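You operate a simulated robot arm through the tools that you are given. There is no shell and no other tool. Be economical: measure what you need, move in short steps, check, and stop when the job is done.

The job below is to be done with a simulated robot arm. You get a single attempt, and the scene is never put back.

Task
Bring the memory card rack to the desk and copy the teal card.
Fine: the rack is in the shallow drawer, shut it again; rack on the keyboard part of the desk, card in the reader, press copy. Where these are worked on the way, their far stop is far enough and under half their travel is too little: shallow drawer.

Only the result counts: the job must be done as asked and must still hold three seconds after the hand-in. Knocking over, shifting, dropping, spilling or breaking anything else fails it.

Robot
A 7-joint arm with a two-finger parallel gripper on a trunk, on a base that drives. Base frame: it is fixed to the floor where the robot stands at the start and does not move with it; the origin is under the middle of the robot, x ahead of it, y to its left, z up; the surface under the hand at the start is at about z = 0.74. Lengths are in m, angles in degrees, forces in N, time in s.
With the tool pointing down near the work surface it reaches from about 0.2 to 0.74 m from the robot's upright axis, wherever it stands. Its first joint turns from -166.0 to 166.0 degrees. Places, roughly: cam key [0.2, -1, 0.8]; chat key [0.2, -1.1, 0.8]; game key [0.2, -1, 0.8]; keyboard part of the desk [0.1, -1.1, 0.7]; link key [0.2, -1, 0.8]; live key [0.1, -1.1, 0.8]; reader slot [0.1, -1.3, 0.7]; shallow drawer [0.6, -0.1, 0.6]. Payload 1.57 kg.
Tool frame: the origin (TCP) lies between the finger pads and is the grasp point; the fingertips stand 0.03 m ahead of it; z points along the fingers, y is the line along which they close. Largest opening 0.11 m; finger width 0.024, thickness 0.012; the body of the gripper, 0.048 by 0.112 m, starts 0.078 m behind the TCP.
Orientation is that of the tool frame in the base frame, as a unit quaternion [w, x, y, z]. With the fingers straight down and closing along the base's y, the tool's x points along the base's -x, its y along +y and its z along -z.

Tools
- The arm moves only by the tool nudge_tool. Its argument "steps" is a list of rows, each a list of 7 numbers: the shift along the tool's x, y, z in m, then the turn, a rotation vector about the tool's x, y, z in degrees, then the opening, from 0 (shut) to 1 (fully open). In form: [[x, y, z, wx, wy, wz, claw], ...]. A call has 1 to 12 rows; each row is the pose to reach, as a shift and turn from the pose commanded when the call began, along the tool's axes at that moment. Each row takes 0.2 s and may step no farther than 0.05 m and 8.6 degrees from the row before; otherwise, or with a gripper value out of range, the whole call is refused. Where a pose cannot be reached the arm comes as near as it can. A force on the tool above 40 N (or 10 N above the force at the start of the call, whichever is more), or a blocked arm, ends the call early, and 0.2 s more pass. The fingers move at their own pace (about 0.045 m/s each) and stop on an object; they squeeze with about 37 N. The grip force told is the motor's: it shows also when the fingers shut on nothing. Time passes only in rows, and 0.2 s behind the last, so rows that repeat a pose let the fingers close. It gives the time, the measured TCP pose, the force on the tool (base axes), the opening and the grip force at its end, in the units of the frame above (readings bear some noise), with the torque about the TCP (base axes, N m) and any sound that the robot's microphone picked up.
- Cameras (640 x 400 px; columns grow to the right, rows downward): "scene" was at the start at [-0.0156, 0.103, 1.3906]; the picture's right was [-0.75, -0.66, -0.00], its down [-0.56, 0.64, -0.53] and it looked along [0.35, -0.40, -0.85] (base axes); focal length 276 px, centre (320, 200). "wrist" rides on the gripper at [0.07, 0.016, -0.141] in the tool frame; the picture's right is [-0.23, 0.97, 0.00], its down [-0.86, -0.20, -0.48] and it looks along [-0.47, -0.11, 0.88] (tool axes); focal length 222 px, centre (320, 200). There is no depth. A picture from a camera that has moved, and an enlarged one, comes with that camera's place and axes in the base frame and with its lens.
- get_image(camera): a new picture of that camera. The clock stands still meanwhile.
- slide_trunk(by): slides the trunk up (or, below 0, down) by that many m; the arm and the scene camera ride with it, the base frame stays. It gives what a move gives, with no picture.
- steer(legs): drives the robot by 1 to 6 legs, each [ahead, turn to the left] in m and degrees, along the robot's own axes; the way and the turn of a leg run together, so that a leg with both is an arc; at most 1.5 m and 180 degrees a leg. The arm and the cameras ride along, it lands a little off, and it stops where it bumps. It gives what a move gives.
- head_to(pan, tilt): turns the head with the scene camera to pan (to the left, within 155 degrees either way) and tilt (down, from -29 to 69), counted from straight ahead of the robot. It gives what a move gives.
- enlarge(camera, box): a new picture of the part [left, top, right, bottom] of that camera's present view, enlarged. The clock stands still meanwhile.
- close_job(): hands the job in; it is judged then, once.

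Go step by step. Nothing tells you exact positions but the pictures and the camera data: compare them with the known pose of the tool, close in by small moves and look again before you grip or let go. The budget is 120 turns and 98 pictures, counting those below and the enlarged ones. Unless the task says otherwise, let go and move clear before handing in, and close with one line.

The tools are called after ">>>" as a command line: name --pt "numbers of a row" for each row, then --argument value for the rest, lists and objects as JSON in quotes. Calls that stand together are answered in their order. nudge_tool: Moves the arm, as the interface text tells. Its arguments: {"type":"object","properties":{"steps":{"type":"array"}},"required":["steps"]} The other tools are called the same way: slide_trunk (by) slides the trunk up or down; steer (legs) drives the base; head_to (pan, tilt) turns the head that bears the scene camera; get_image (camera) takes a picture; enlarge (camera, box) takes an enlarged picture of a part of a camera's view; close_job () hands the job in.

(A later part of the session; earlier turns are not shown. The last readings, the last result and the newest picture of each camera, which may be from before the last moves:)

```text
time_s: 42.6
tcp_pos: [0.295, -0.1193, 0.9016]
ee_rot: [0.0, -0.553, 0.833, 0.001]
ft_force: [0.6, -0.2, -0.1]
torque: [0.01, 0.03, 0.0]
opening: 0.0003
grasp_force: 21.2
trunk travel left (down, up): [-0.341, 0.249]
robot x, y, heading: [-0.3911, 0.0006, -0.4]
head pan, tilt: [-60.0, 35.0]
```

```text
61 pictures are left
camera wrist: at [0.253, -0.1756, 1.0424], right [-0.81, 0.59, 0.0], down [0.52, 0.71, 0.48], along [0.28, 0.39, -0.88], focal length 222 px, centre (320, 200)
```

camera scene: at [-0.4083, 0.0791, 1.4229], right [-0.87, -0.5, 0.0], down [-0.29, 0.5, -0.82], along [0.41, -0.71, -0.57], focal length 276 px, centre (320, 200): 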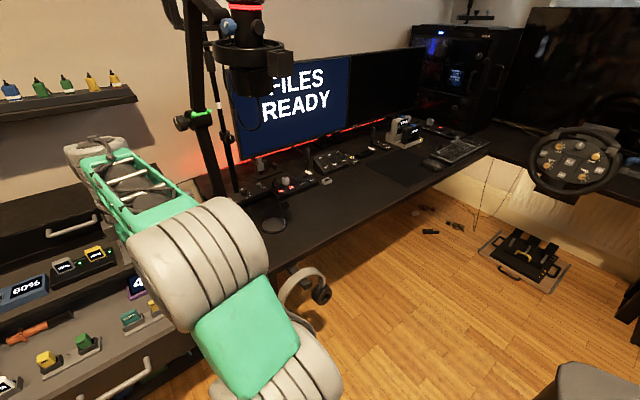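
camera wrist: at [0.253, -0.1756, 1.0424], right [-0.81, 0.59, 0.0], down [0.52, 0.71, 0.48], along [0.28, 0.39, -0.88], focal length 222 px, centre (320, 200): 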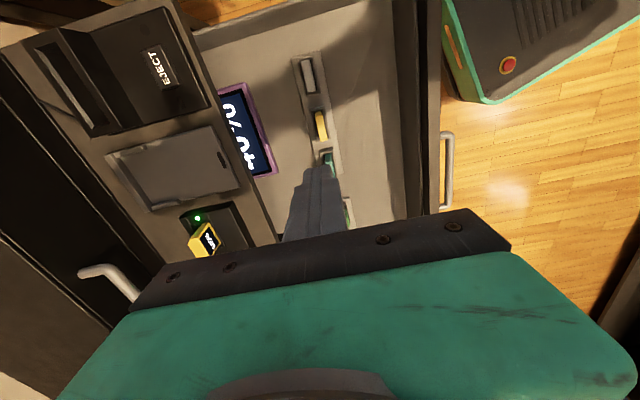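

The grip was only on the last millimetres and slipped; the rack still stands in place. I go down again, lower this time.

>>> nudge_tool --pt "0 0 0.02 0 0 0 0.3" --pt "0 0 0.04 0 0 0 0.5" --pt "0 0 0.07 0 0 0 0.75" --pt "0 0 0.1 0 0 0 0.75" --pt "0 0 0.14 0 0 0 0.75" --pt "0 0 0.18 0 0 0 0.75" --pt "0 0 0.22 0 0 0 0.7" --pt "0 0 0.25 0 0 0 0.7" --pt "0 0 0.262 0 0 0 0.65" --pt "0 0 0.268 0 0 0 0.65"

>>> get_image --camera "wrist"

```text
time_s: 44.8
tcp_pos: [0.2963, -0.1202, 0.643]
ee_rot: [0.004, -0.553, 0.833, -0.004]
ft_force: [-2.7, -4.2, 30.7]
torque: [0.25, 1.37, 0.32]
opening: 0.0726
grasp_force: 0.5
trunk travel left (down, up): [-0.341, 0.249]
robot x, y, heading: [-0.3909, 0.0031, -0.4]
head pan, tilt: [-60.0, 35.0]
```

```text
60 pictures are left
camera wrist: at [0.2524, -0.1767, 0.7833], right [-0.81, 0.59, -0.01], down [0.51, 0.71, 0.48], along [0.29, 0.39, -0.88], focal length 222 px, centre (320, 200)
```

wrist: 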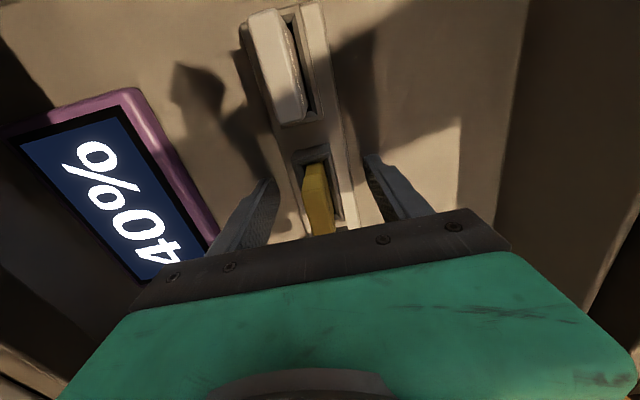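

The robot-side fingertip rests on the drawer floor (z≈0.613), so the earlier grip was on the thin, probably bevelled base. I raise 15 mm so the fingers take the block above the base instead.

>>> nudge_tool --pt "0 0 -0.005 0 0 0 0.65" --pt "0 0 -0.012 0 0 0 0.65" --pt "0 0 -0.0205 0 0 0 0.65" --pt "0 0 -0.0205 0 0 0 0.4" --pt "0 0 -0.0205 0 0 0 0.2" --pt "0 0 -0.0205 0 0 0 0" --pt "0 0 -0.0205 0 0 0 0" --pt "0 0 -0.0205 0 0 0 0"

>>> enlarge --camera "wrist" --box '[200, 60, 440, 260]'

```text
time_s: 46.6
tcp_pos: [0.2921, -0.1199, 0.6529]
ee_rot: [0.0, -0.552, 0.834, 0.0]
ft_force: [1.0, 1.1, 0.5]
torque: [0.12, -0.13, -0.04]
opening: 0.0267
grasp_force: 33.7
trunk travel left (down, up): [-0.341, 0.249]
robot x, y, heading: [-0.3922, 0.0002, -0.3]
head pan, tilt: [-60.0, 35.0]
```

```text
2.00 times, centred on (320, 160) of wrist
camera zoom: at [0.2503, -0.1766, 0.795], right [-0.81, 0.59, 0.0], down [0.52, 0.71, 0.48], along [0.28, 0.39, -0.88], focal length 444 px, centre (320, 280)
```

zoom: 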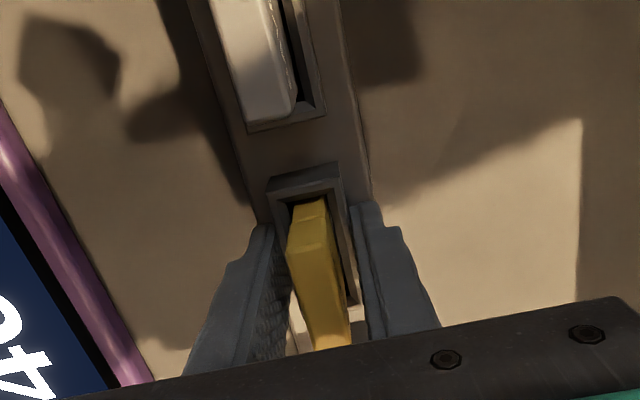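

Now the fingers hold the block itself (0.027 m). I lift gently.

>>> nudge_tool --pt "0 0 -0.004 0 0 0 0" --pt "0 0 -0.01 0 0 0 0" --pt "0 0 -0.02 0 0 0 0" --pt "0 0 -0.03 0 0 0 0" --pt "0 0 -0.04 0 0 0 0" --pt "0 0 -0.05 0 0 0 0"

>>> get_image --camera "wrist"

```text
time_s: 48.0
tcp_pos: [0.2916, -0.1211, 0.705]
ee_rot: [0.0, -0.553, 0.833, 0.001]
ft_force: [-0.5, -1.4, -7.5]
torque: [0.02, 0.04, -0.01]
opening: 0.0267
grasp_force: 36.8
trunk travel left (down, up): [-0.341, 0.249]
robot x, y, heading: [-0.3924, -0.0021, -0.2]
head pan, tilt: [-60.0, 35.0]
```

```text
58 pictures are left
camera wrist: at [0.2503, -0.1777, 0.8463], right [-0.81, 0.59, 0.0], down [0.52, 0.71, 0.48], along [0.28, 0.39, -0.88], focal length 222 px, centre (320, 200)
```

wrist: 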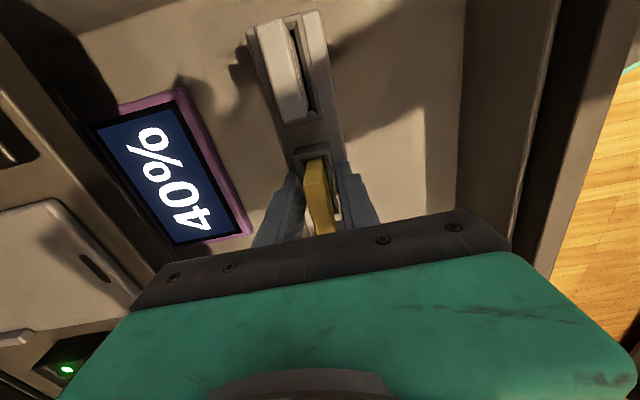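

The rack is held (about 0.7 kg). I raise it and draw it in toward the robot for driving.

>>> nudge_tool --pt "0 0 -0.025 0 0 0 0" --pt "0 0 -0.055 0 0 0 0" --pt "0 0 -0.09 0 0 0 0" --pt "0 0 -0.125 0 0 0 0" --pt "0 0 -0.16 0 0 0 0" --pt "0 0.02 -0.19 0 0 0 0" --pt "0 0.05 -0.21 0 0 0 0" --pt "0 0.085 -0.22 0 0 0 0" --pt "0 0.12 -0.23 0 0 0 0" --pt "0 0.155 -0.24 0 0 0 0" --pt "0 0.19 -0.245 0 0 0 0" --pt "0 0.22 -0.25 0 0 0 0"

>>> steer --legs '[[-0.25, 0], [0, -90]]'

>>> head_to --pan 0 --tilt 45

>>> get_image --camera "scene"

>>> get_image --camera "wrist"

```text
time_s: 50.6
tcp_pos: [0.0899, -0.0343, 0.9552]
ee_rot: [-0.001, -0.553, 0.833, 0.0]
ft_force: [0.6, 0.0, -7.7]
torque: [0.02, 0.04, -0.01]
opening: 0.0266
grasp_force: 37.2
trunk travel left (down, up): [-0.341, 0.249]
robot x, y, heading: [-0.3911, 0.0028, -0.4]
head pan, tilt: [-60.0, 35.0]
```

```text
time_s: 56.1
tcp_pos: [-0.6477, -0.4831, 0.9546]
ee_rot: [0.0, 0.159, 0.987, 0.0]
ft_force: [-1.0, 0.2, -8.7]
torque: [0.0, 0.01, 0.0]
opening: 0.0268
grasp_force: 36.5
trunk travel left (down, up): [-0.341, 0.249]
robot x, y, heading: [-0.6533, 0.0027, -85.5]
head pan, tilt: [-60.0, 35.0]
```

```text
time_s: 57.5
tcp_pos: [-0.6479, -0.4826, 0.9565]
ee_rot: [0.0, 0.159, 0.987, 0.001]
ft_force: [1.0, -0.6, -8.1]
torque: [-0.02, 0.0, 0.01]
opening: 0.0267
grasp_force: 37.3
trunk travel left (down, up): [-0.341, 0.249]
robot x, y, heading: [-0.649, 0.004, -85.6]
head pan, tilt: [0.0, 45.0]
```

```text
57 pictures are left
camera scene: at [-0.497, -0.009, 1.4081], right [-1.0, -0.08, 0.0], down [-0.05, 0.71, -0.71], along [0.05, -0.7, -0.71], focal length 276 px, centre (320, 200)
```

scene: 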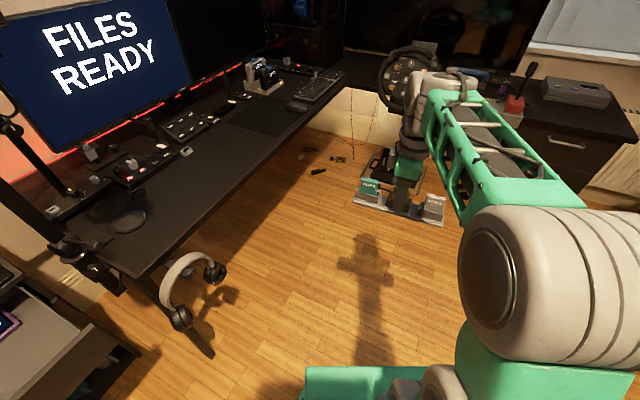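

```text
56 pictures are left
camera wrist: at [-0.7094, -0.4454, 1.0968], right [0.52, 0.85, 0.0], down [0.75, -0.46, 0.48], along [0.41, -0.25, -0.88], focal length 222 px, centre (320, 200)
```

wrist: 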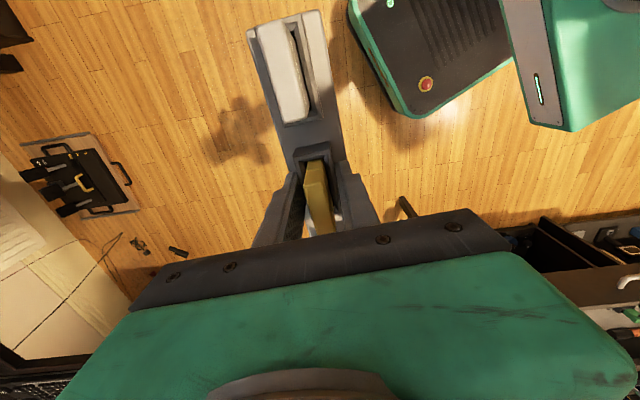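

The rack hangs level and all cards sit in it. I drive to the desk and turn to face it.

>>> steer --legs '[[0.92, 0], [0, 62.5], [0.09, 0]]'

>>> head_to --pan 0 --tilt 48

>>> get_image --camera "scene"

>>> get_image --camera "wrist"

```text
time_s: 65.7
tcp_pos: [-0.089, -1.2001, 0.9534]
ee_rot: [0.0, -0.356, 0.935, 0.001]
ft_force: [0.0, -0.2, -8.2]
torque: [0.0, 0.02, -0.02]
opening: 0.0265
grasp_force: 36.7
trunk travel left (down, up): [-0.341, 0.249]
robot x, y, heading: [-0.5106, -0.961, -25.7]
head pan, tilt: [0.0, 45.0]
```

```text
time_s: 66.3
tcp_pos: [-0.0891, -1.2, 0.9545]
ee_rot: [-0.001, -0.356, 0.935, 0.0]
ft_force: [0.9, -0.3, -8.1]
torque: [0.02, 0.03, -0.03]
opening: 0.0267
grasp_force: 36.8
trunk travel left (down, up): [-0.341, 0.249]
robot x, y, heading: [-0.5094, -0.9607, -25.8]
head pan, tilt: [0.0, 48.0]
```

```text
55 pictures are left
camera scene: at [-0.4275, -0.8298, 1.4039], right [-0.43, -0.9, 0.0], down [-0.67, 0.32, -0.67], along [0.6, -0.29, -0.74], focal length 276 px, centre (320, 200)
```

scene: 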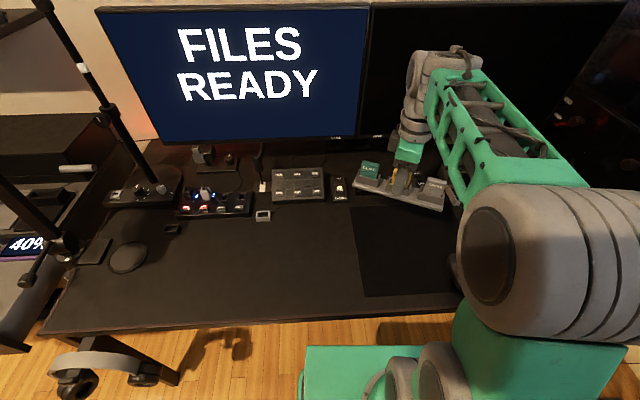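

```text
54 pictures are left
camera wrist: at [-0.1523, -1.2335, 1.0963], right [-0.48, 0.88, 0.0], down [0.77, 0.42, 0.48], along [0.42, 0.23, -0.88], focal length 222 px, centre (320, 200)
```

wrist: 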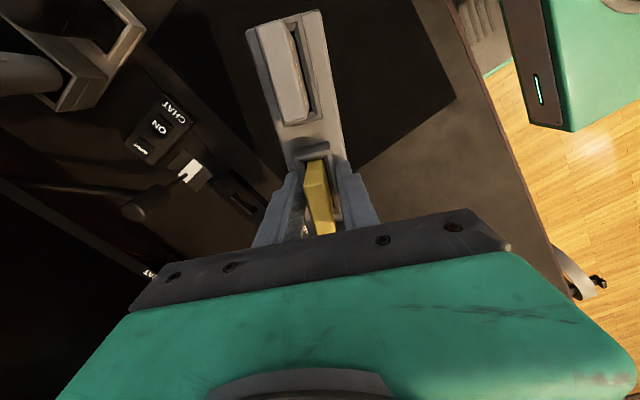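

I see the free desk space in front of the key pad; the reader is at about (0.06, -1.27). I take the rack over (0.035, -1.005), aligned with the desk.

>>> nudge_tool --pt "-0.037 0.0105 0.0 0 0 -4.2 0" --pt "-0.074 0.021 0.0 0 0 -8.4 0" --pt "-0.111 0.0315 0.01 0 0 -12.6 0" --pt "-0.148 0.042 0.025 0 0 -16.8 0" --pt "-0.185 0.0525 0.045 0 0 -21 0" --pt "-0.2224 0.063 0.07 0 0 -25.3 0" --pt "-0.2224 0.063 0.1 0 0 -25.3 0"

>>> get_image --camera "scene"

>>> get_image --camera "wrist"

```text
time_s: 67.9
tcp_pos: [0.0343, -1.0052, 0.8559]
ee_rot: [-0.001, -0.553, 0.833, 0.001]
ft_force: [0.2, 1.0, -8.9]
torque: [-0.01, -0.01, 0.01]
opening: 0.0267
grasp_force: 37.0
trunk travel left (down, up): [-0.341, 0.249]
robot x, y, heading: [-0.5145, -0.9606, -25.5]
head pan, tilt: [0.0, 48.0]
```

```text
53 pictures are left
camera scene: at [-0.4271, -0.8293, 1.4038], right [-0.43, -0.9, 0.0], down [-0.67, 0.32, -0.67], along [0.6, -0.29, -0.74], focal length 276 px, centre (320, 200)
```

scene: 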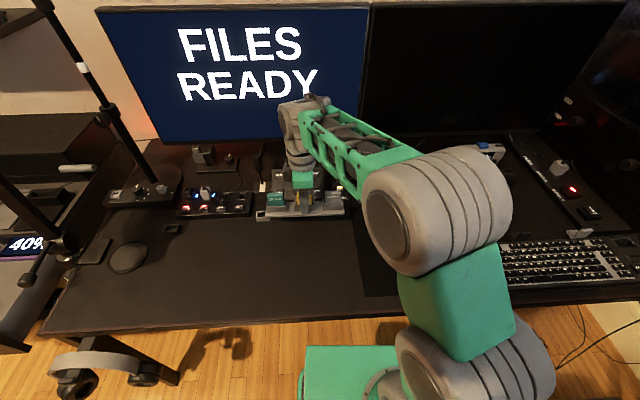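

```text
52 pictures are left
camera wrist: at [-0.0074, -1.0621, 0.9963], right [-0.81, 0.59, 0.0], down [0.52, 0.71, 0.48], along [0.28, 0.39, -0.88], focal length 222 px, centre (320, 200)
```

wrist: 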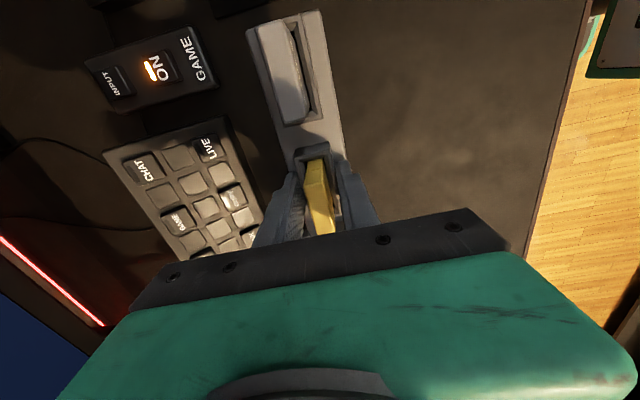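

The rack is clear of the key pad by about 5 cm. I lower it to the desk in shrinking steps.

>>> nudge_tool --pt "0 0 0.025 0 0 0 0" --pt "0 0 0.045 0 0 0 0" --pt "0 0 0.06 0 0 0 0" --pt "0 0 0.067 0 0 0 0" --pt "0 0 0.071 0 0 0 0"

```text
time_s: 69.1
tcp_pos: [0.0341, -1.0046, 0.7827]
ee_rot: [-0.001, -0.552, 0.834, 0.001]
ft_force: [-1.2, -2.7, -7.5]
torque: [-0.05, -0.04, -0.08]
opening: 0.0268
grasp_force: 36.2
trunk travel left (down, up): [-0.341, 0.249]
robot x, y, heading: [-0.5131, -0.961, -25.8]
head pan, tilt: [0.0, 48.0]
```

>>> nudge_tool --pt "0 0 0.002 0 0 0 0" --pt "0 0 0.004 0 0 0 0"

```text
time_s: 69.7
tcp_pos: [0.0346, -1.0057, 0.7813]
ee_rot: [0.0, -0.551, 0.834, -0.001]
ft_force: [-3.5, -6.5, 2.4]
torque: [-1.0, 0.6, 0.06]
opening: 0.0266
grasp_force: 37.4
trunk travel left (down, up): [-0.341, 0.249]
robot x, y, heading: [-0.5119, -0.9578, -25.7]
head pan, tilt: [0.0, 48.0]
```

The desk now carries the rack. I open and rise clear.

>>> nudge_tool --pt "0 0 0.001 0 0 0 0.3" --pt "0 0 0.001 0 0 0 0.45" --pt "0 0 0.001 0 0 0 0.5" --pt "0 0 -0.03 0 0 0 0.5" --pt "0 0 -0.07 0 0 0 0.5" --pt "0 0 -0.11 0 0 0 0.5" --pt "0.03 0 -0.14 0 0 0 0.5"

>>> get_image --camera "wrist"

>>> enlarge --camera "scene" --box '[160, 140, 480, 310]'

```text
time_s: 71.3
tcp_pos: [0.021, -1.0302, 0.9206]
ee_rot: [-0.001, -0.553, 0.833, 0.001]
ft_force: [0.7, -0.6, -0.5]
torque: [-0.02, 0.0, 0.0]
opening: 0.0549
grasp_force: 0.0
trunk travel left (down, up): [-0.341, 0.249]
robot x, y, heading: [-0.5099, -0.9587, -25.7]
head pan, tilt: [0.0, 48.0]
```

```text
51 pictures are left
camera wrist: at [-0.0207, -1.0878, 1.0625], right [-0.81, 0.59, 0.0], down [0.52, 0.71, 0.48], along [0.28, 0.39, -0.88], focal length 222 px, centre (320, 200)
```

wrist: 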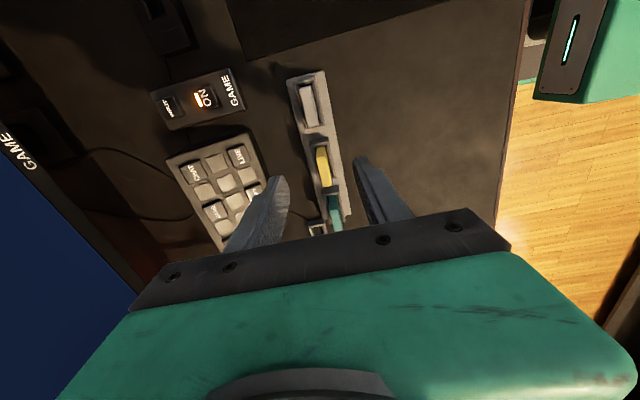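

```text
2.00 times, centred on (320, 225) of scene
camera zoom: at [-0.4277, -0.8293, 1.4038], right [-0.43, -0.9, 0.0], down [-0.67, 0.32, -0.67], along [0.6, -0.29, -0.74], focal length 551 px, centre (320, 150)
```

zoom: 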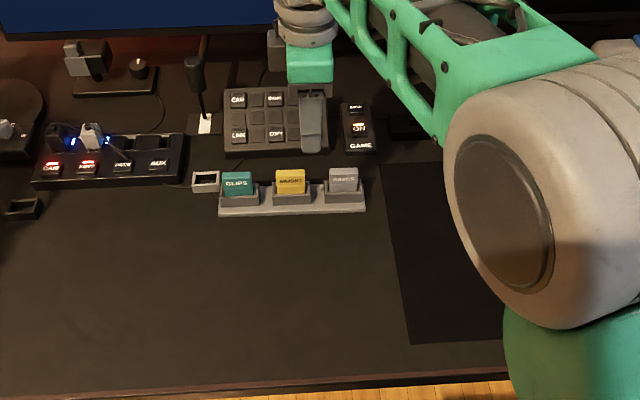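

The rack stands on the desk with all three cards and the white dongle unmoved. Next I look at the reader from close above.

>>> nudge_tool --pt "0.04 -0.01 0.0 0 0 0 0.5" --pt "0.085 -0.01 0.0 0 0 0 0.5" --pt "0.13 -0.01 0.0 0 0 0 0.5" --pt "0.16 -0.01 0.0 0 0 0 0.5"

>>> enlarge --camera "wrist" --box '[140, 20, 400, 220]'

>>> head_to --pan -20 --tilt 40

>>> get_image --camera "scene"

```text
time_s: 72.3
tcp_pos: [-0.0314, -1.1843, 0.9195]
ee_rot: [-0.001, -0.553, 0.833, 0.001]
ft_force: [-0.4, -0.7, -0.5]
torque: [-0.03, 0.0, 0.03]
opening: 0.0551
grasp_force: 0.0
trunk travel left (down, up): [-0.341, 0.249]
robot x, y, heading: [-0.5077, -0.9619, -25.6]
head pan, tilt: [0.0, 48.0]
```

```text
2.00 times, centred on (270, 120) of wrist
camera zoom: at [-0.0725, -1.2412, 1.0605], right [-0.81, 0.59, 0.0], down [0.52, 0.71, 0.48], along [0.28, 0.39, -0.88], focal length 444 px, centre (420, 360)
```

zoom: 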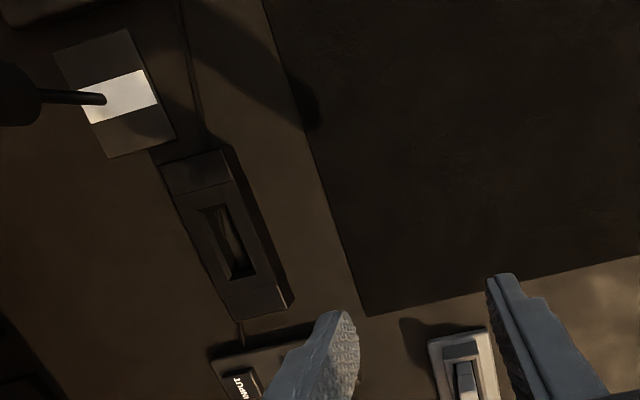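

```text
time_s: 73.2
tcp_pos: [-0.0307, -1.1836, 0.9203]
ee_rot: [0.0, -0.552, 0.834, 0.0]
ft_force: [-0.5, 0.6, 0.6]
torque: [0.0, 0.03, -0.01]
opening: 0.0548
grasp_force: 0.0
trunk travel left (down, up): [-0.341, 0.249]
robot x, y, heading: [-0.5072, -0.9636, -25.6]
head pan, tilt: [-20.0, 40.0]
```

```text
48 pictures are left
camera scene: at [-0.4395, -0.8562, 1.4153], right [-0.71, -0.7, 0.0], down [-0.45, 0.46, -0.77], along [0.54, -0.55, -0.64], focal length 276 px, centre (320, 200)
```

scene: 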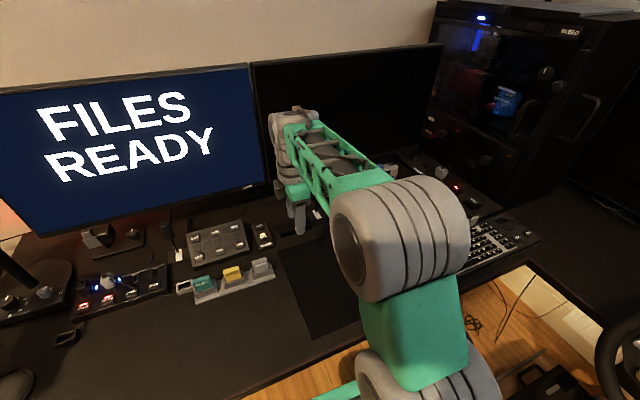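

The reader has an upright slot about 0.05 × 0.016 m, centred near (0.070, -1.256), running along the desk just like the cards in the rack. I go above the teal card now.

>>> nudge_tool --pt "-0.045 0 0.0 0 0 0 0.5" --pt "-0.09 0 0.0 0 0 0 0.5" --pt "-0.135 0.003 0.0 0 0 0 0.5" --pt "-0.18 0.006 0.0 0 0 0 0.5" --pt "-0.22 0.008 0.01 0 0 0 0.5" --pt "-0.258 0.011 0.03 0 0 0 0.5"

>>> get_image --camera "wrist"

>>> enlarge --camera "wrist" --box '[200, 60, 440, 220]'

```text
time_s: 74.6
tcp_pos: [0.0606, -0.9412, 0.8883]
ee_rot: [0.0, -0.552, 0.834, 0.0]
ft_force: [0.5, -0.6, 0.3]
torque: [0.0, 0.0, 0.01]
opening: 0.0551
grasp_force: 0.0
trunk travel left (down, up): [-0.341, 0.249]
robot x, y, heading: [-0.511, -0.9586, -25.7]
head pan, tilt: [-20.0, 40.0]
```

```text
47 pictures are left
camera wrist: at [0.0179, -0.9987, 1.0302], right [-0.81, 0.59, 0.0], down [0.52, 0.71, 0.48], along [0.28, 0.39, -0.88], focal length 222 px, centre (320, 200)
```

wrist: 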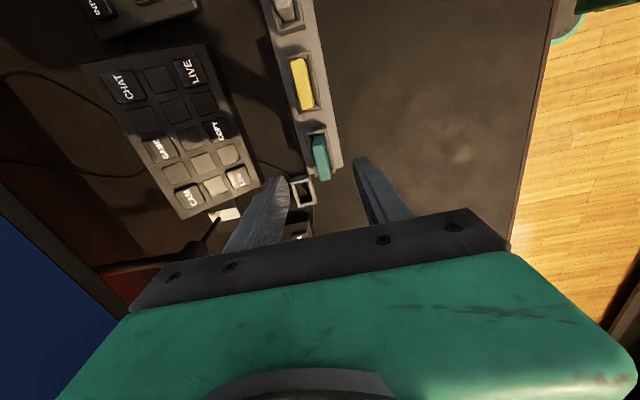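

```text
2.50 times, centred on (320, 140) of wrist
camera zoom: at [0.0179, -0.9987, 1.0302], right [-0.81, 0.59, 0.0], down [0.52, 0.71, 0.48], along [0.28, 0.39, -0.88], focal length 555 px, centre (320, 350)
```

zoom: 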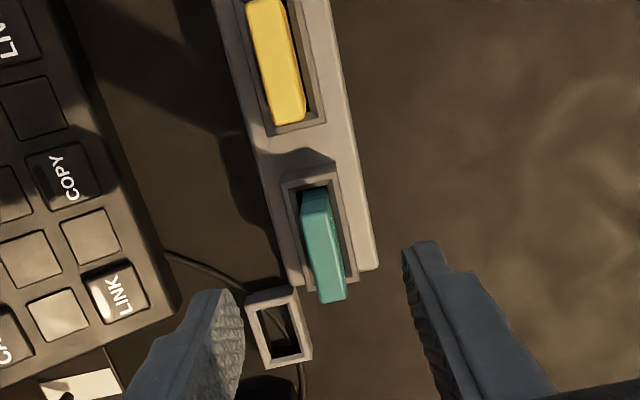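

The teal card (about 0.04 × 0.012 m) is centred at (0.062, -0.934) with its top near z=0.803. I line up, go down so the tips stay just above the holder, and look.

>>> nudge_tool --pt "-0.008 0.002 0.025 0 0 0 0.4" --pt "-0.008 0.002 0.05 0 0 0 0.4" --pt "-0.008 0.002 0.07 0 0 0 0.4" --pt "-0.008 0.002 0.079 0 0 0 0.4"

>>> enlarge --camera "wrist" --box '[200, 60, 440, 220]'

>>> enlarge --camera "scene" --box '[140, 200, 320, 320]'

```text
time_s: 75.6
tcp_pos: [0.0596, -0.9336, 0.8122]
ee_rot: [0.0, -0.552, 0.834, 0.001]
ft_force: [0.2, 0.4, 0.6]
torque: [0.02, -0.02, -0.02]
opening: 0.0439
grasp_force: 0.1
trunk travel left (down, up): [-0.341, 0.249]
robot x, y, heading: [-0.5124, -0.9608, -25.6]
head pan, tilt: [-20.0, 40.0]
```

```text
2.50 times, centred on (320, 140) of wrist
camera zoom: at [0.0174, -0.9915, 0.9522], right [-0.81, 0.59, 0.0], down [0.52, 0.71, 0.48], along [0.28, 0.39, -0.88], focal length 555 px, centre (320, 350)
```

zoom: 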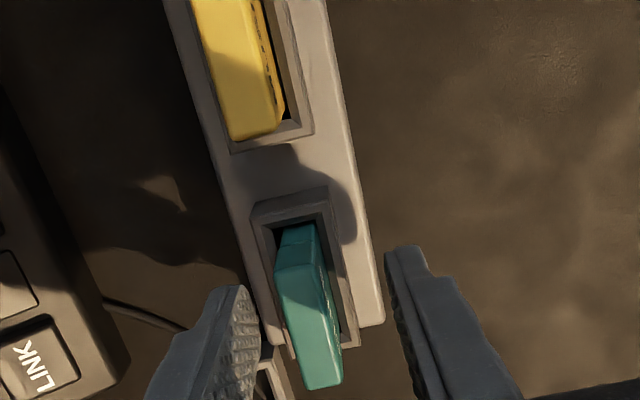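

```text
3.33 times, centred on (230, 260) of scene
camera zoom: at [-0.4395, -0.8562, 1.4154], right [-0.71, -0.7, 0.0], down [-0.45, 0.46, -0.77], along [0.54, -0.55, -0.64], focal length 919 px, centre (620, 0)
```

zoom: 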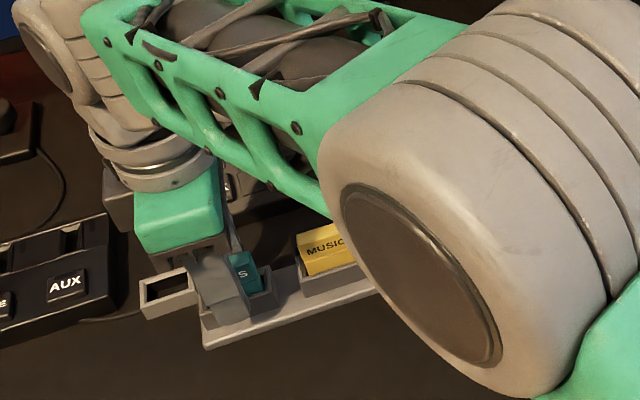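

The card is 2.5 mm off the finger middle; I correct it, go 4 mm lower and close on the card.

>>> nudge_tool --pt "0 -0.0025 0.002 0 0 0 0.4" --pt "0 -0.0025 0.004 0 0 0 0.4" --pt "0 -0.0025 0.004 0 0 0 0.2" --pt "0 -0.0025 0.004 0 0 0 0.05" --pt "0 -0.0025 0.004 0 0 0 0" --pt "0 -0.0025 0.004 0 0 0 0"

>>> enlarge --camera "wrist" --box '[200, 60, 440, 220]'

```text
time_s: 77.0
tcp_pos: [0.0616, -0.9351, 0.8077]
ee_rot: [0.0, -0.552, 0.834, 0.001]
ft_force: [-0.1, 0.0, 0.2]
torque: [0.0, 0.01, 0.01]
opening: 0.0108
grasp_force: 28.5
trunk travel left (down, up): [-0.341, 0.249]
robot x, y, heading: [-0.5112, -0.9613, -25.7]
head pan, tilt: [-20.0, 40.0]
```

```text
2.50 times, centred on (320, 140) of wrist
camera zoom: at [0.0201, -0.9923, 0.9481], right [-0.81, 0.59, 0.0], down [0.52, 0.71, 0.48], along [0.28, 0.39, -0.88], focal length 555 px, centre (320, 350)
```

zoom: 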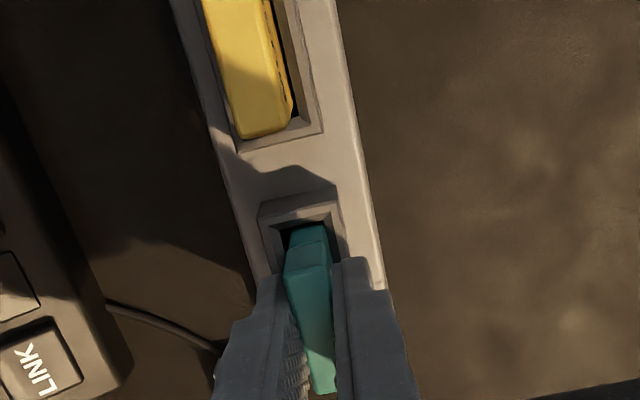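

Gripped with no side force (card 11 mm thick). I lift it straight out.

>>> nudge_tool --pt "0 0 -0.006 0 0 0 0" --pt "0 0 -0.015 0 0 0 0" --pt "0 0 -0.03 0 0 0 0" --pt "0 0 -0.05 0 0 0 0" --pt "0 0 -0.075 0 0 0 0" --pt "0 0 -0.1 0 0 0 0"

>>> get_image --camera "wrist"

>>> enlarge --camera "scene" --box '[140, 200, 320, 320]'

```text
time_s: 78.4
tcp_pos: [0.0635, -0.9328, 0.9067]
ee_rot: [0.0, -0.552, 0.834, 0.002]
ft_force: [0.3, 0.5, -1.6]
torque: [-0.03, 0.03, 0.03]
opening: 0.011
grasp_force: 28.6
trunk travel left (down, up): [-0.341, 0.249]
robot x, y, heading: [-0.5087, -0.9576, -25.6]
head pan, tilt: [-20.0, 40.0]
```

```text
42 pictures are left
camera wrist: at [0.0205, -0.9906, 1.0473], right [-0.81, 0.59, 0.0], down [0.52, 0.71, 0.48], along [0.28, 0.39, -0.88], focal length 222 px, centre (320, 200)
```

wrist: 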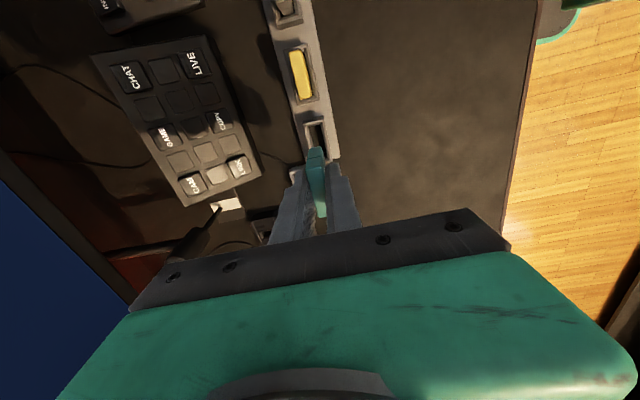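

```text
3.33 times, centred on (230, 260) of scene
camera zoom: at [-0.4394, -0.8562, 1.4153], right [-0.71, -0.7, 0.0], down [-0.45, 0.46, -0.77], along [0.54, -0.55, -0.64], focal length 919 px, centre (620, 0)
```

zoom: 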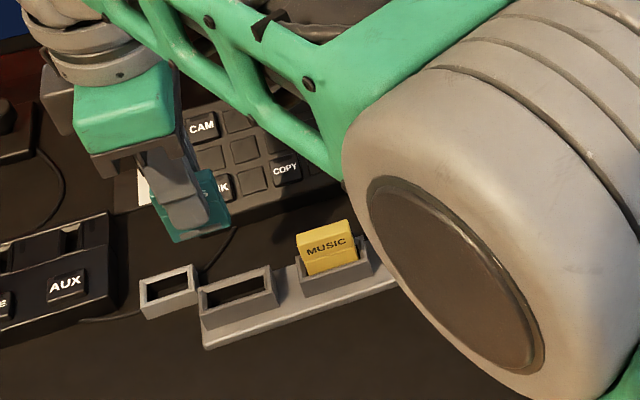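

The teal card is out cleanly. I carry it over the reader slot, staying high.

>>> nudge_tool --pt "0.037 -0.0163 -0.01 0 0 0 0" --pt "0.074 -0.0325 -0.02 0 0 0 0" --pt "0.111 -0.0488 -0.02 0 0 0 0" --pt "0.148 -0.065 -0.02 0 0 0 0" --pt "0.185 -0.0813 -0.02 0 0 0 0" --pt "0.222 -0.0975 -0.02 0 0 0 0" --pt "0.259 -0.1138 -0.02 0 0 0 0" --pt "0.2956 -0.13 -0.02 0 0 0 0"

>>> enlarge --camera "wrist" --box '[200, 60, 440, 220]'

>>> enlarge --camera "scene" --box '[190, 140, 370, 260]'

```text
time_s: 80.2
tcp_pos: [0.0689, -1.257, 0.926]
ee_rot: [-0.001, -0.553, 0.833, 0.0]
ft_force: [-0.9, 0.4, -0.1]
torque: [-0.02, -0.03, 0.0]
opening: 0.0109
grasp_force: 28.8
trunk travel left (down, up): [-0.341, 0.249]
robot x, y, heading: [-0.5143, -0.9588, -25.6]
head pan, tilt: [-20.0, 40.0]
```

```text
2.50 times, centred on (320, 140) of wrist
camera zoom: at [0.0273, -1.3143, 1.067], right [-0.81, 0.59, 0.0], down [0.52, 0.71, 0.48], along [0.28, 0.39, -0.88], focal length 555 px, centre (320, 350)
```

zoom: 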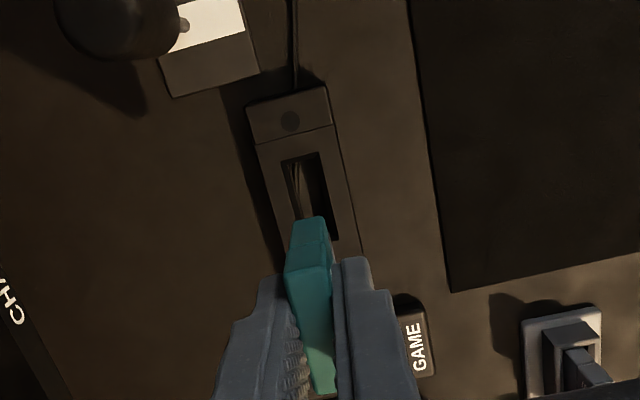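

```text
3.33 times, centred on (280, 200) of scene
camera zoom: at [-0.4395, -0.8562, 1.4154], right [-0.72, -0.7, 0.0], down [-0.45, 0.46, -0.77], along [0.54, -0.55, -0.64], focal length 919 px, centre (453, 200)
```

zoom: 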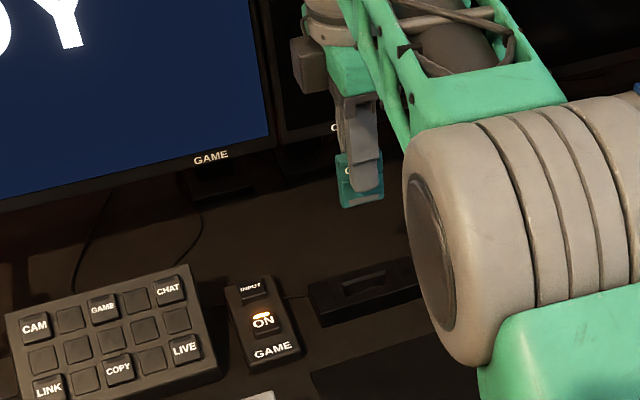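

The slot centre works out at (0.0746, -1.2568), top z≈0.762, with several mm of clearance. I correct 5 mm across and descend to just above it.

>>> nudge_tool --pt "-0.002 -0.005 0.02 0 0 0 0" --pt "-0.002 -0.005 0.05 0 0 0 0" --pt "-0.002 -0.005 0.08 0 0 0 0" --pt "-0.002 -0.005 0.1 0 0 0 0"

>>> enlarge --camera "wrist" --box '[200, 60, 440, 220]'

>>> enlarge --camera "scene" --box '[190, 160, 370, 280]'

```text
time_s: 81.2
tcp_pos: [0.073, -1.2556, 0.8269]
ee_rot: [0.0, -0.551, 0.834, 0.0]
ft_force: [-1.1, 0.4, 0.0]
torque: [0.0, 0.0, 0.02]
opening: 0.011
grasp_force: 29.0
trunk travel left (down, up): [-0.341, 0.249]
robot x, y, heading: [-0.5128, -0.9591, -25.5]
head pan, tilt: [-20.0, 40.0]
```

```text
2.50 times, centred on (320, 140) of wrist
camera zoom: at [0.0306, -1.313, 0.9671], right [-0.81, 0.59, 0.0], down [0.52, 0.71, 0.48], along [0.28, 0.39, -0.88], focal length 555 px, centre (320, 350)
```

zoom: 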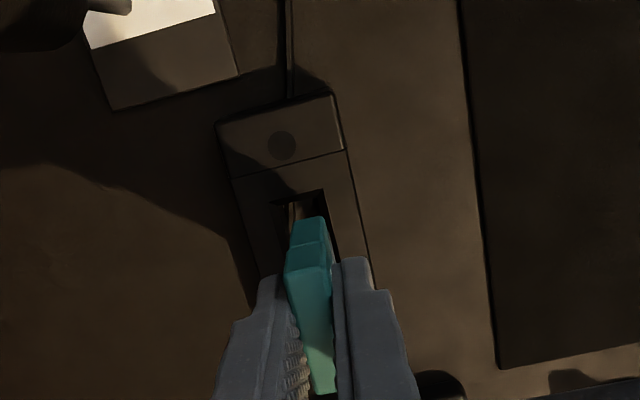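

```text
3.33 times, centred on (280, 220) of scene
camera zoom: at [-0.4394, -0.8563, 1.4154], right [-0.71, -0.7, 0.0], down [-0.45, 0.46, -0.77], along [0.54, -0.55, -0.64], focal length 919 px, centre (453, 133)
```

zoom: 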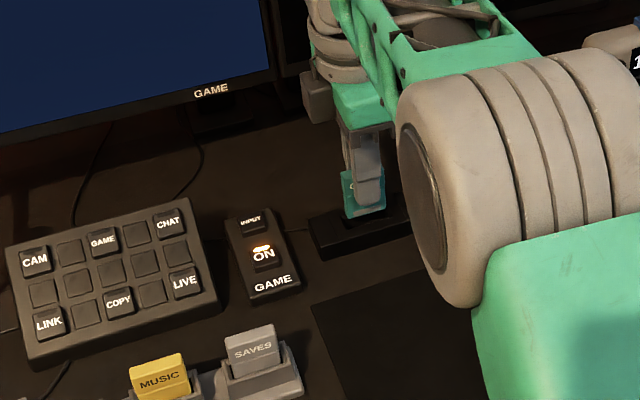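

The card stands over the slot within about 2 mm. I correct that and lower into the slot in small steps.

>>> nudge_tool --pt "0 -0.0015 0.008 0 0 0 0" --pt "0 -0.0015 0.015 0 0 0 0" --pt "0 -0.0015 0.021 0 0 0 0" --pt "0 -0.0015 0.026 0 0 0 0"

>>> enlarge --camera "wrist" --box '[200, 60, 440, 220]'

>>> enlarge --camera "scene" --box '[240, 180, 360, 260]'

```text
time_s: 82.2
tcp_pos: [0.0748, -1.2583, 0.7996]
ee_rot: [0.0, -0.552, 0.834, 0.0]
ft_force: [-0.3, -0.6, 0.4]
torque: [-0.01, -0.01, -0.02]
opening: 0.011
grasp_force: 28.6
trunk travel left (down, up): [-0.341, 0.249]
robot x, y, heading: [-0.5116, -0.9605, -25.6]
head pan, tilt: [-20.0, 40.0]
```

```text
2.50 times, centred on (320, 140) of wrist
camera zoom: at [0.0321, -1.3142, 0.9423], right [-0.81, 0.59, 0.0], down [0.52, 0.71, 0.48], along [0.28, 0.39, -0.88], focal length 555 px, centre (320, 350)
```

zoom: 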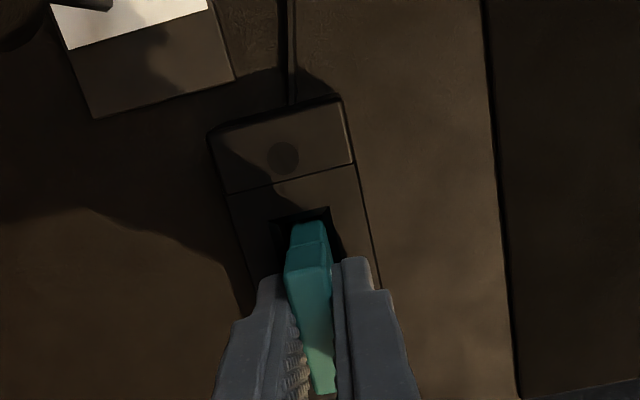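

```text
5.00 times, centred on (300, 220) of scene
camera zoom: at [-0.4395, -0.8563, 1.4154], right [-0.71, -0.7, 0.0], down [-0.45, 0.46, -0.77], along [0.54, -0.55, -0.64], focal length 1379 px, centre (420, 100)
```

zoom: 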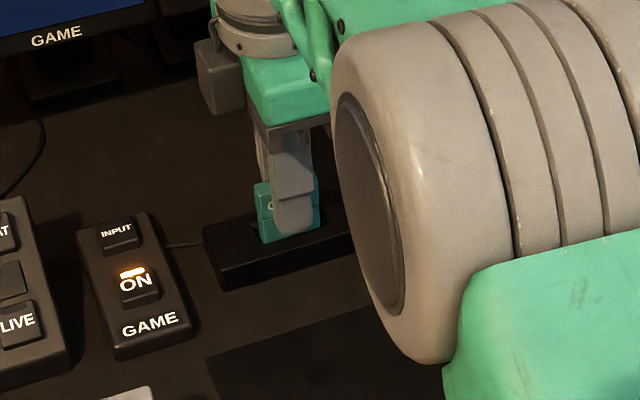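

The card's foot is going into the slot with no force. I continue down by small steps until it meets resistance.

>>> nudge_tool --pt "0 0 0.004 0 0 0 0" --pt "0 0 0.007 0 0 0 0" --pt "0 0 0.01 0 0 0 0"

>>> enlarge --camera "scene" --box '[240, 180, 360, 260]'

```text
time_s: 83.0
tcp_pos: [0.0742, -1.2581, 0.7966]
ee_rot: [0.002, -0.553, 0.833, -0.003]
ft_force: [-4.3, 6.1, 23.4]
torque: [0.3, 0.22, 0.02]
opening: 0.0109
grasp_force: 28.5
trunk travel left (down, up): [-0.341, 0.249]
robot x, y, heading: [-0.5149, -0.958, -25.5]
head pan, tilt: [-20.0, 40.0]
```

```text
5.00 times, centred on (300, 220) of scene
camera zoom: at [-0.4418, -0.8548, 1.4158], right [-0.71, -0.7, 0.0], down [-0.45, 0.46, -0.77], along [0.54, -0.55, -0.64], focal length 1379 px, centre (420, 100)
```

zoom: 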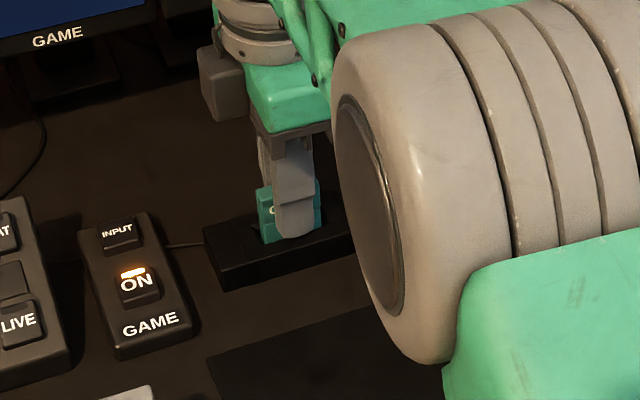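

Resistance came at tip height 0.767; either the tips or the card have bottomed. I unload, open, rise and check the card.

>>> nudge_tool --pt "0 0 0.005 0 0 0 0" --pt "0 0 0.004 0 0 0 0.15" --pt "0 0 0.004 0 0 0 0.3" --pt "0 0 0.004 0 0 0 0.35" --pt "0 0 -0.03 0 0 0 0.35" --pt "0 0 -0.07 0 0 0 0.35"

>>> enlarge --camera "wrist" --box '[200, 60, 440, 220]'

>>> enlarge --camera "scene" --box '[200, 160, 380, 280]'

```text
time_s: 83.5
tcp_pos: [0.0756, -1.2586, 0.7924]
ee_rot: [0.002, -0.553, 0.833, -0.003]
ft_force: [-3.7, 2.7, 9.3]
torque: [0.14, 0.28, -0.03]
opening: 0.0204
grasp_force: 2.3
trunk travel left (down, up): [-0.341, 0.249]
robot x, y, heading: [-0.5097, -0.961, -25.6]
head pan, tilt: [-20.0, 40.0]
stopped in row 2: the force on the tool passed its limit at 60 N (the readings are from after the stop); the commanded pose is now the measured one
```

```text
2.50 times, centred on (320, 140) of wrist
camera zoom: at [0.0321, -1.3154, 0.9337], right [-0.81, 0.59, -0.01], down [0.51, 0.71, 0.48], along [0.29, 0.38, -0.88], focal length 555 px, centre (320, 350)
```

zoom: 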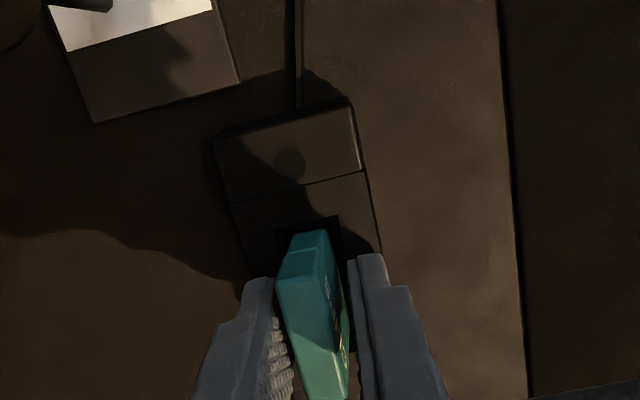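

```text
3.33 times, centred on (290, 220) of scene
camera zoom: at [-0.4409, -0.8555, 1.4149], right [-0.71, -0.7, 0.0], down [-0.45, 0.46, -0.77], along [0.54, -0.55, -0.64], focal length 919 px, centre (420, 133)
```

zoom: 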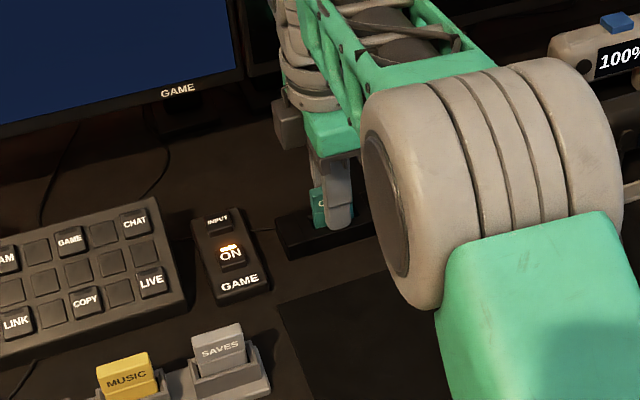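

I pressed instead of unloading (wrong sign), but the fingers opened and the card stands in the slot. I now open further and rise straight up.

>>> nudge_tool --pt "0 0 -0.002 0 0 0 0.3" --pt "0 0 -0.004 0 0 0 0.35" --pt "0 0 -0.03 0 0 0 0.35" --pt "0 0 -0.065 0 0 0 0.35" --pt "0 0 -0.1 0 0 0 0.35"

>>> enlarge --camera "wrist" --box '[200, 60, 440, 220]'

>>> enlarge --camera "scene" --box '[200, 160, 380, 280]'

```text
time_s: 84.7
tcp_pos: [0.0768, -1.2585, 0.8899]
ee_rot: [0.002, -0.552, 0.834, -0.002]
ft_force: [0.9, 0.3, 0.0]
torque: [-0.01, 0.03, 0.0]
opening: 0.038
grasp_force: 0.0
trunk travel left (down, up): [-0.341, 0.249]
robot x, y, heading: [-0.5085, -0.9613, -25.7]
head pan, tilt: [-20.0, 40.0]
```

```text
2.50 times, centred on (320, 140) of wrist
camera zoom: at [0.0336, -1.3158, 1.0315], right [-0.81, 0.59, 0.0], down [0.52, 0.71, 0.48], along [0.29, 0.38, -0.88], focal length 555 px, centre (320, 350)
```

zoom: 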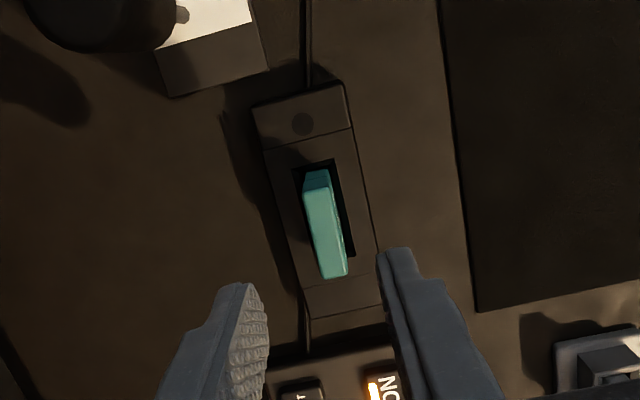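

```text
3.33 times, centred on (290, 220) of scene
camera zoom: at [-0.4396, -0.8562, 1.4153], right [-0.71, -0.7, 0.0], down [-0.45, 0.46, -0.77], along [0.54, -0.55, -0.64], focal length 919 px, centre (420, 133)
```

zoom: 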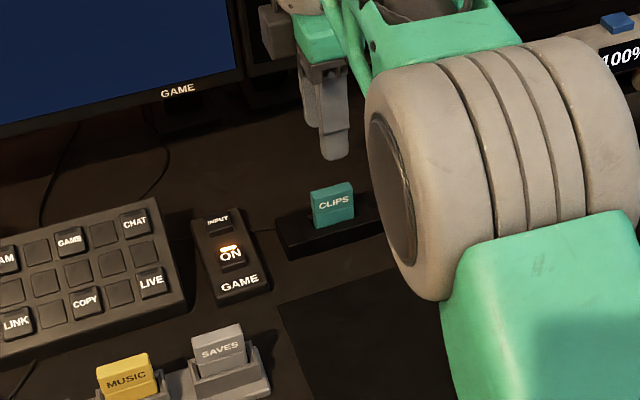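

The card stands upright in the reader. I make sure it is seated by a light push from above with shut fingers.

>>> nudge_tool --pt "0.003 0.002 0.0 0 0 0 0" --pt "0.003 0.002 0.0 0 0 0 0" --pt "0.003 0.002 0.03 0 0 0 0" --pt "0.003 0.002 0.045 0 0 0 0" --pt "0.003 0.002 0.052 0 0 0 0"

>>> enlarge --camera "scene" --box '[240, 180, 360, 260]'

```text
time_s: 85.9
tcp_pos: [0.0731, -1.2618, 0.8387]
ee_rot: [0.001, -0.552, 0.834, -0.002]
ft_force: [-0.6, 0.2, -0.4]
torque: [-0.01, -0.03, -0.03]
opening: 0.0
grasp_force: 21.0
trunk travel left (down, up): [-0.341, 0.249]
robot x, y, heading: [-0.5086, -0.9611, -25.5]
head pan, tilt: [-20.0, 40.0]
```

```text
5.00 times, centred on (300, 220) of scene
camera zoom: at [-0.4395, -0.8562, 1.4154], right [-0.71, -0.7, 0.0], down [-0.45, 0.46, -0.77], along [0.54, -0.55, -0.64], focal length 1379 px, centre (420, 100)
```

zoom: 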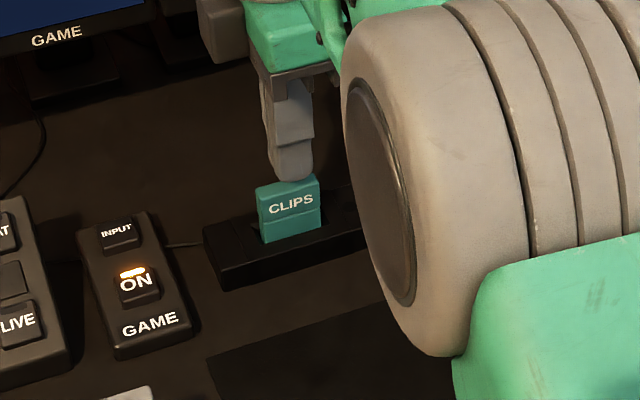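

>>> nudge_tool --pt "0 0 0.003 0 0 0 0" --pt "0 0 0.005 0 0 0 0" --pt "0 0 0.007 0 0 0 0"

```text
time_s: 86.7
tcp_pos: [0.0724, -1.2617, 0.831]
ee_rot: [0.002, -0.551, 0.834, -0.003]
ft_force: [1.4, 0.1, 0.2]
torque: [0.03, -0.04, 0.03]
opening: 0.0
grasp_force: 21.1
trunk travel left (down, up): [-0.341, 0.249]
robot x, y, heading: [-0.5118, -0.9602, -25.6]
head pan, tilt: [-20.0, 40.0]
```

>>> nudge_tool --pt "0 0 0.003 0 0 0 0" --pt "0 0 0.005 0 0 0 0" --pt "0 0 0.007 0 0 0 0"

>>> enlarge --camera "scene" --box '[240, 180, 360, 260]'

```text
time_s: 87.5
tcp_pos: [0.0727, -1.2611, 0.8275]
ee_rot: [0.003, -0.552, 0.834, -0.005]
ft_force: [-1.5, -2.0, 18.4]
torque: [-0.04, 0.07, 0.0]
opening: 0.0
grasp_force: 21.3
trunk travel left (down, up): [-0.341, 0.249]
robot x, y, heading: [-0.5109, -0.9619, -25.7]
head pan, tilt: [-20.0, 40.0]
```

```text
5.00 times, centred on (300, 220) of scene
camera zoom: at [-0.4411, -0.8557, 1.4157], right [-0.71, -0.7, 0.0], down [-0.45, 0.46, -0.77], along [0.54, -0.55, -0.64], focal length 1379 px, centre (420, 100)
```

zoom: 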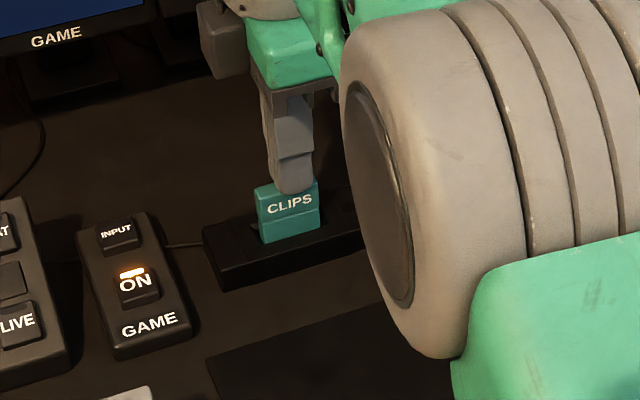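

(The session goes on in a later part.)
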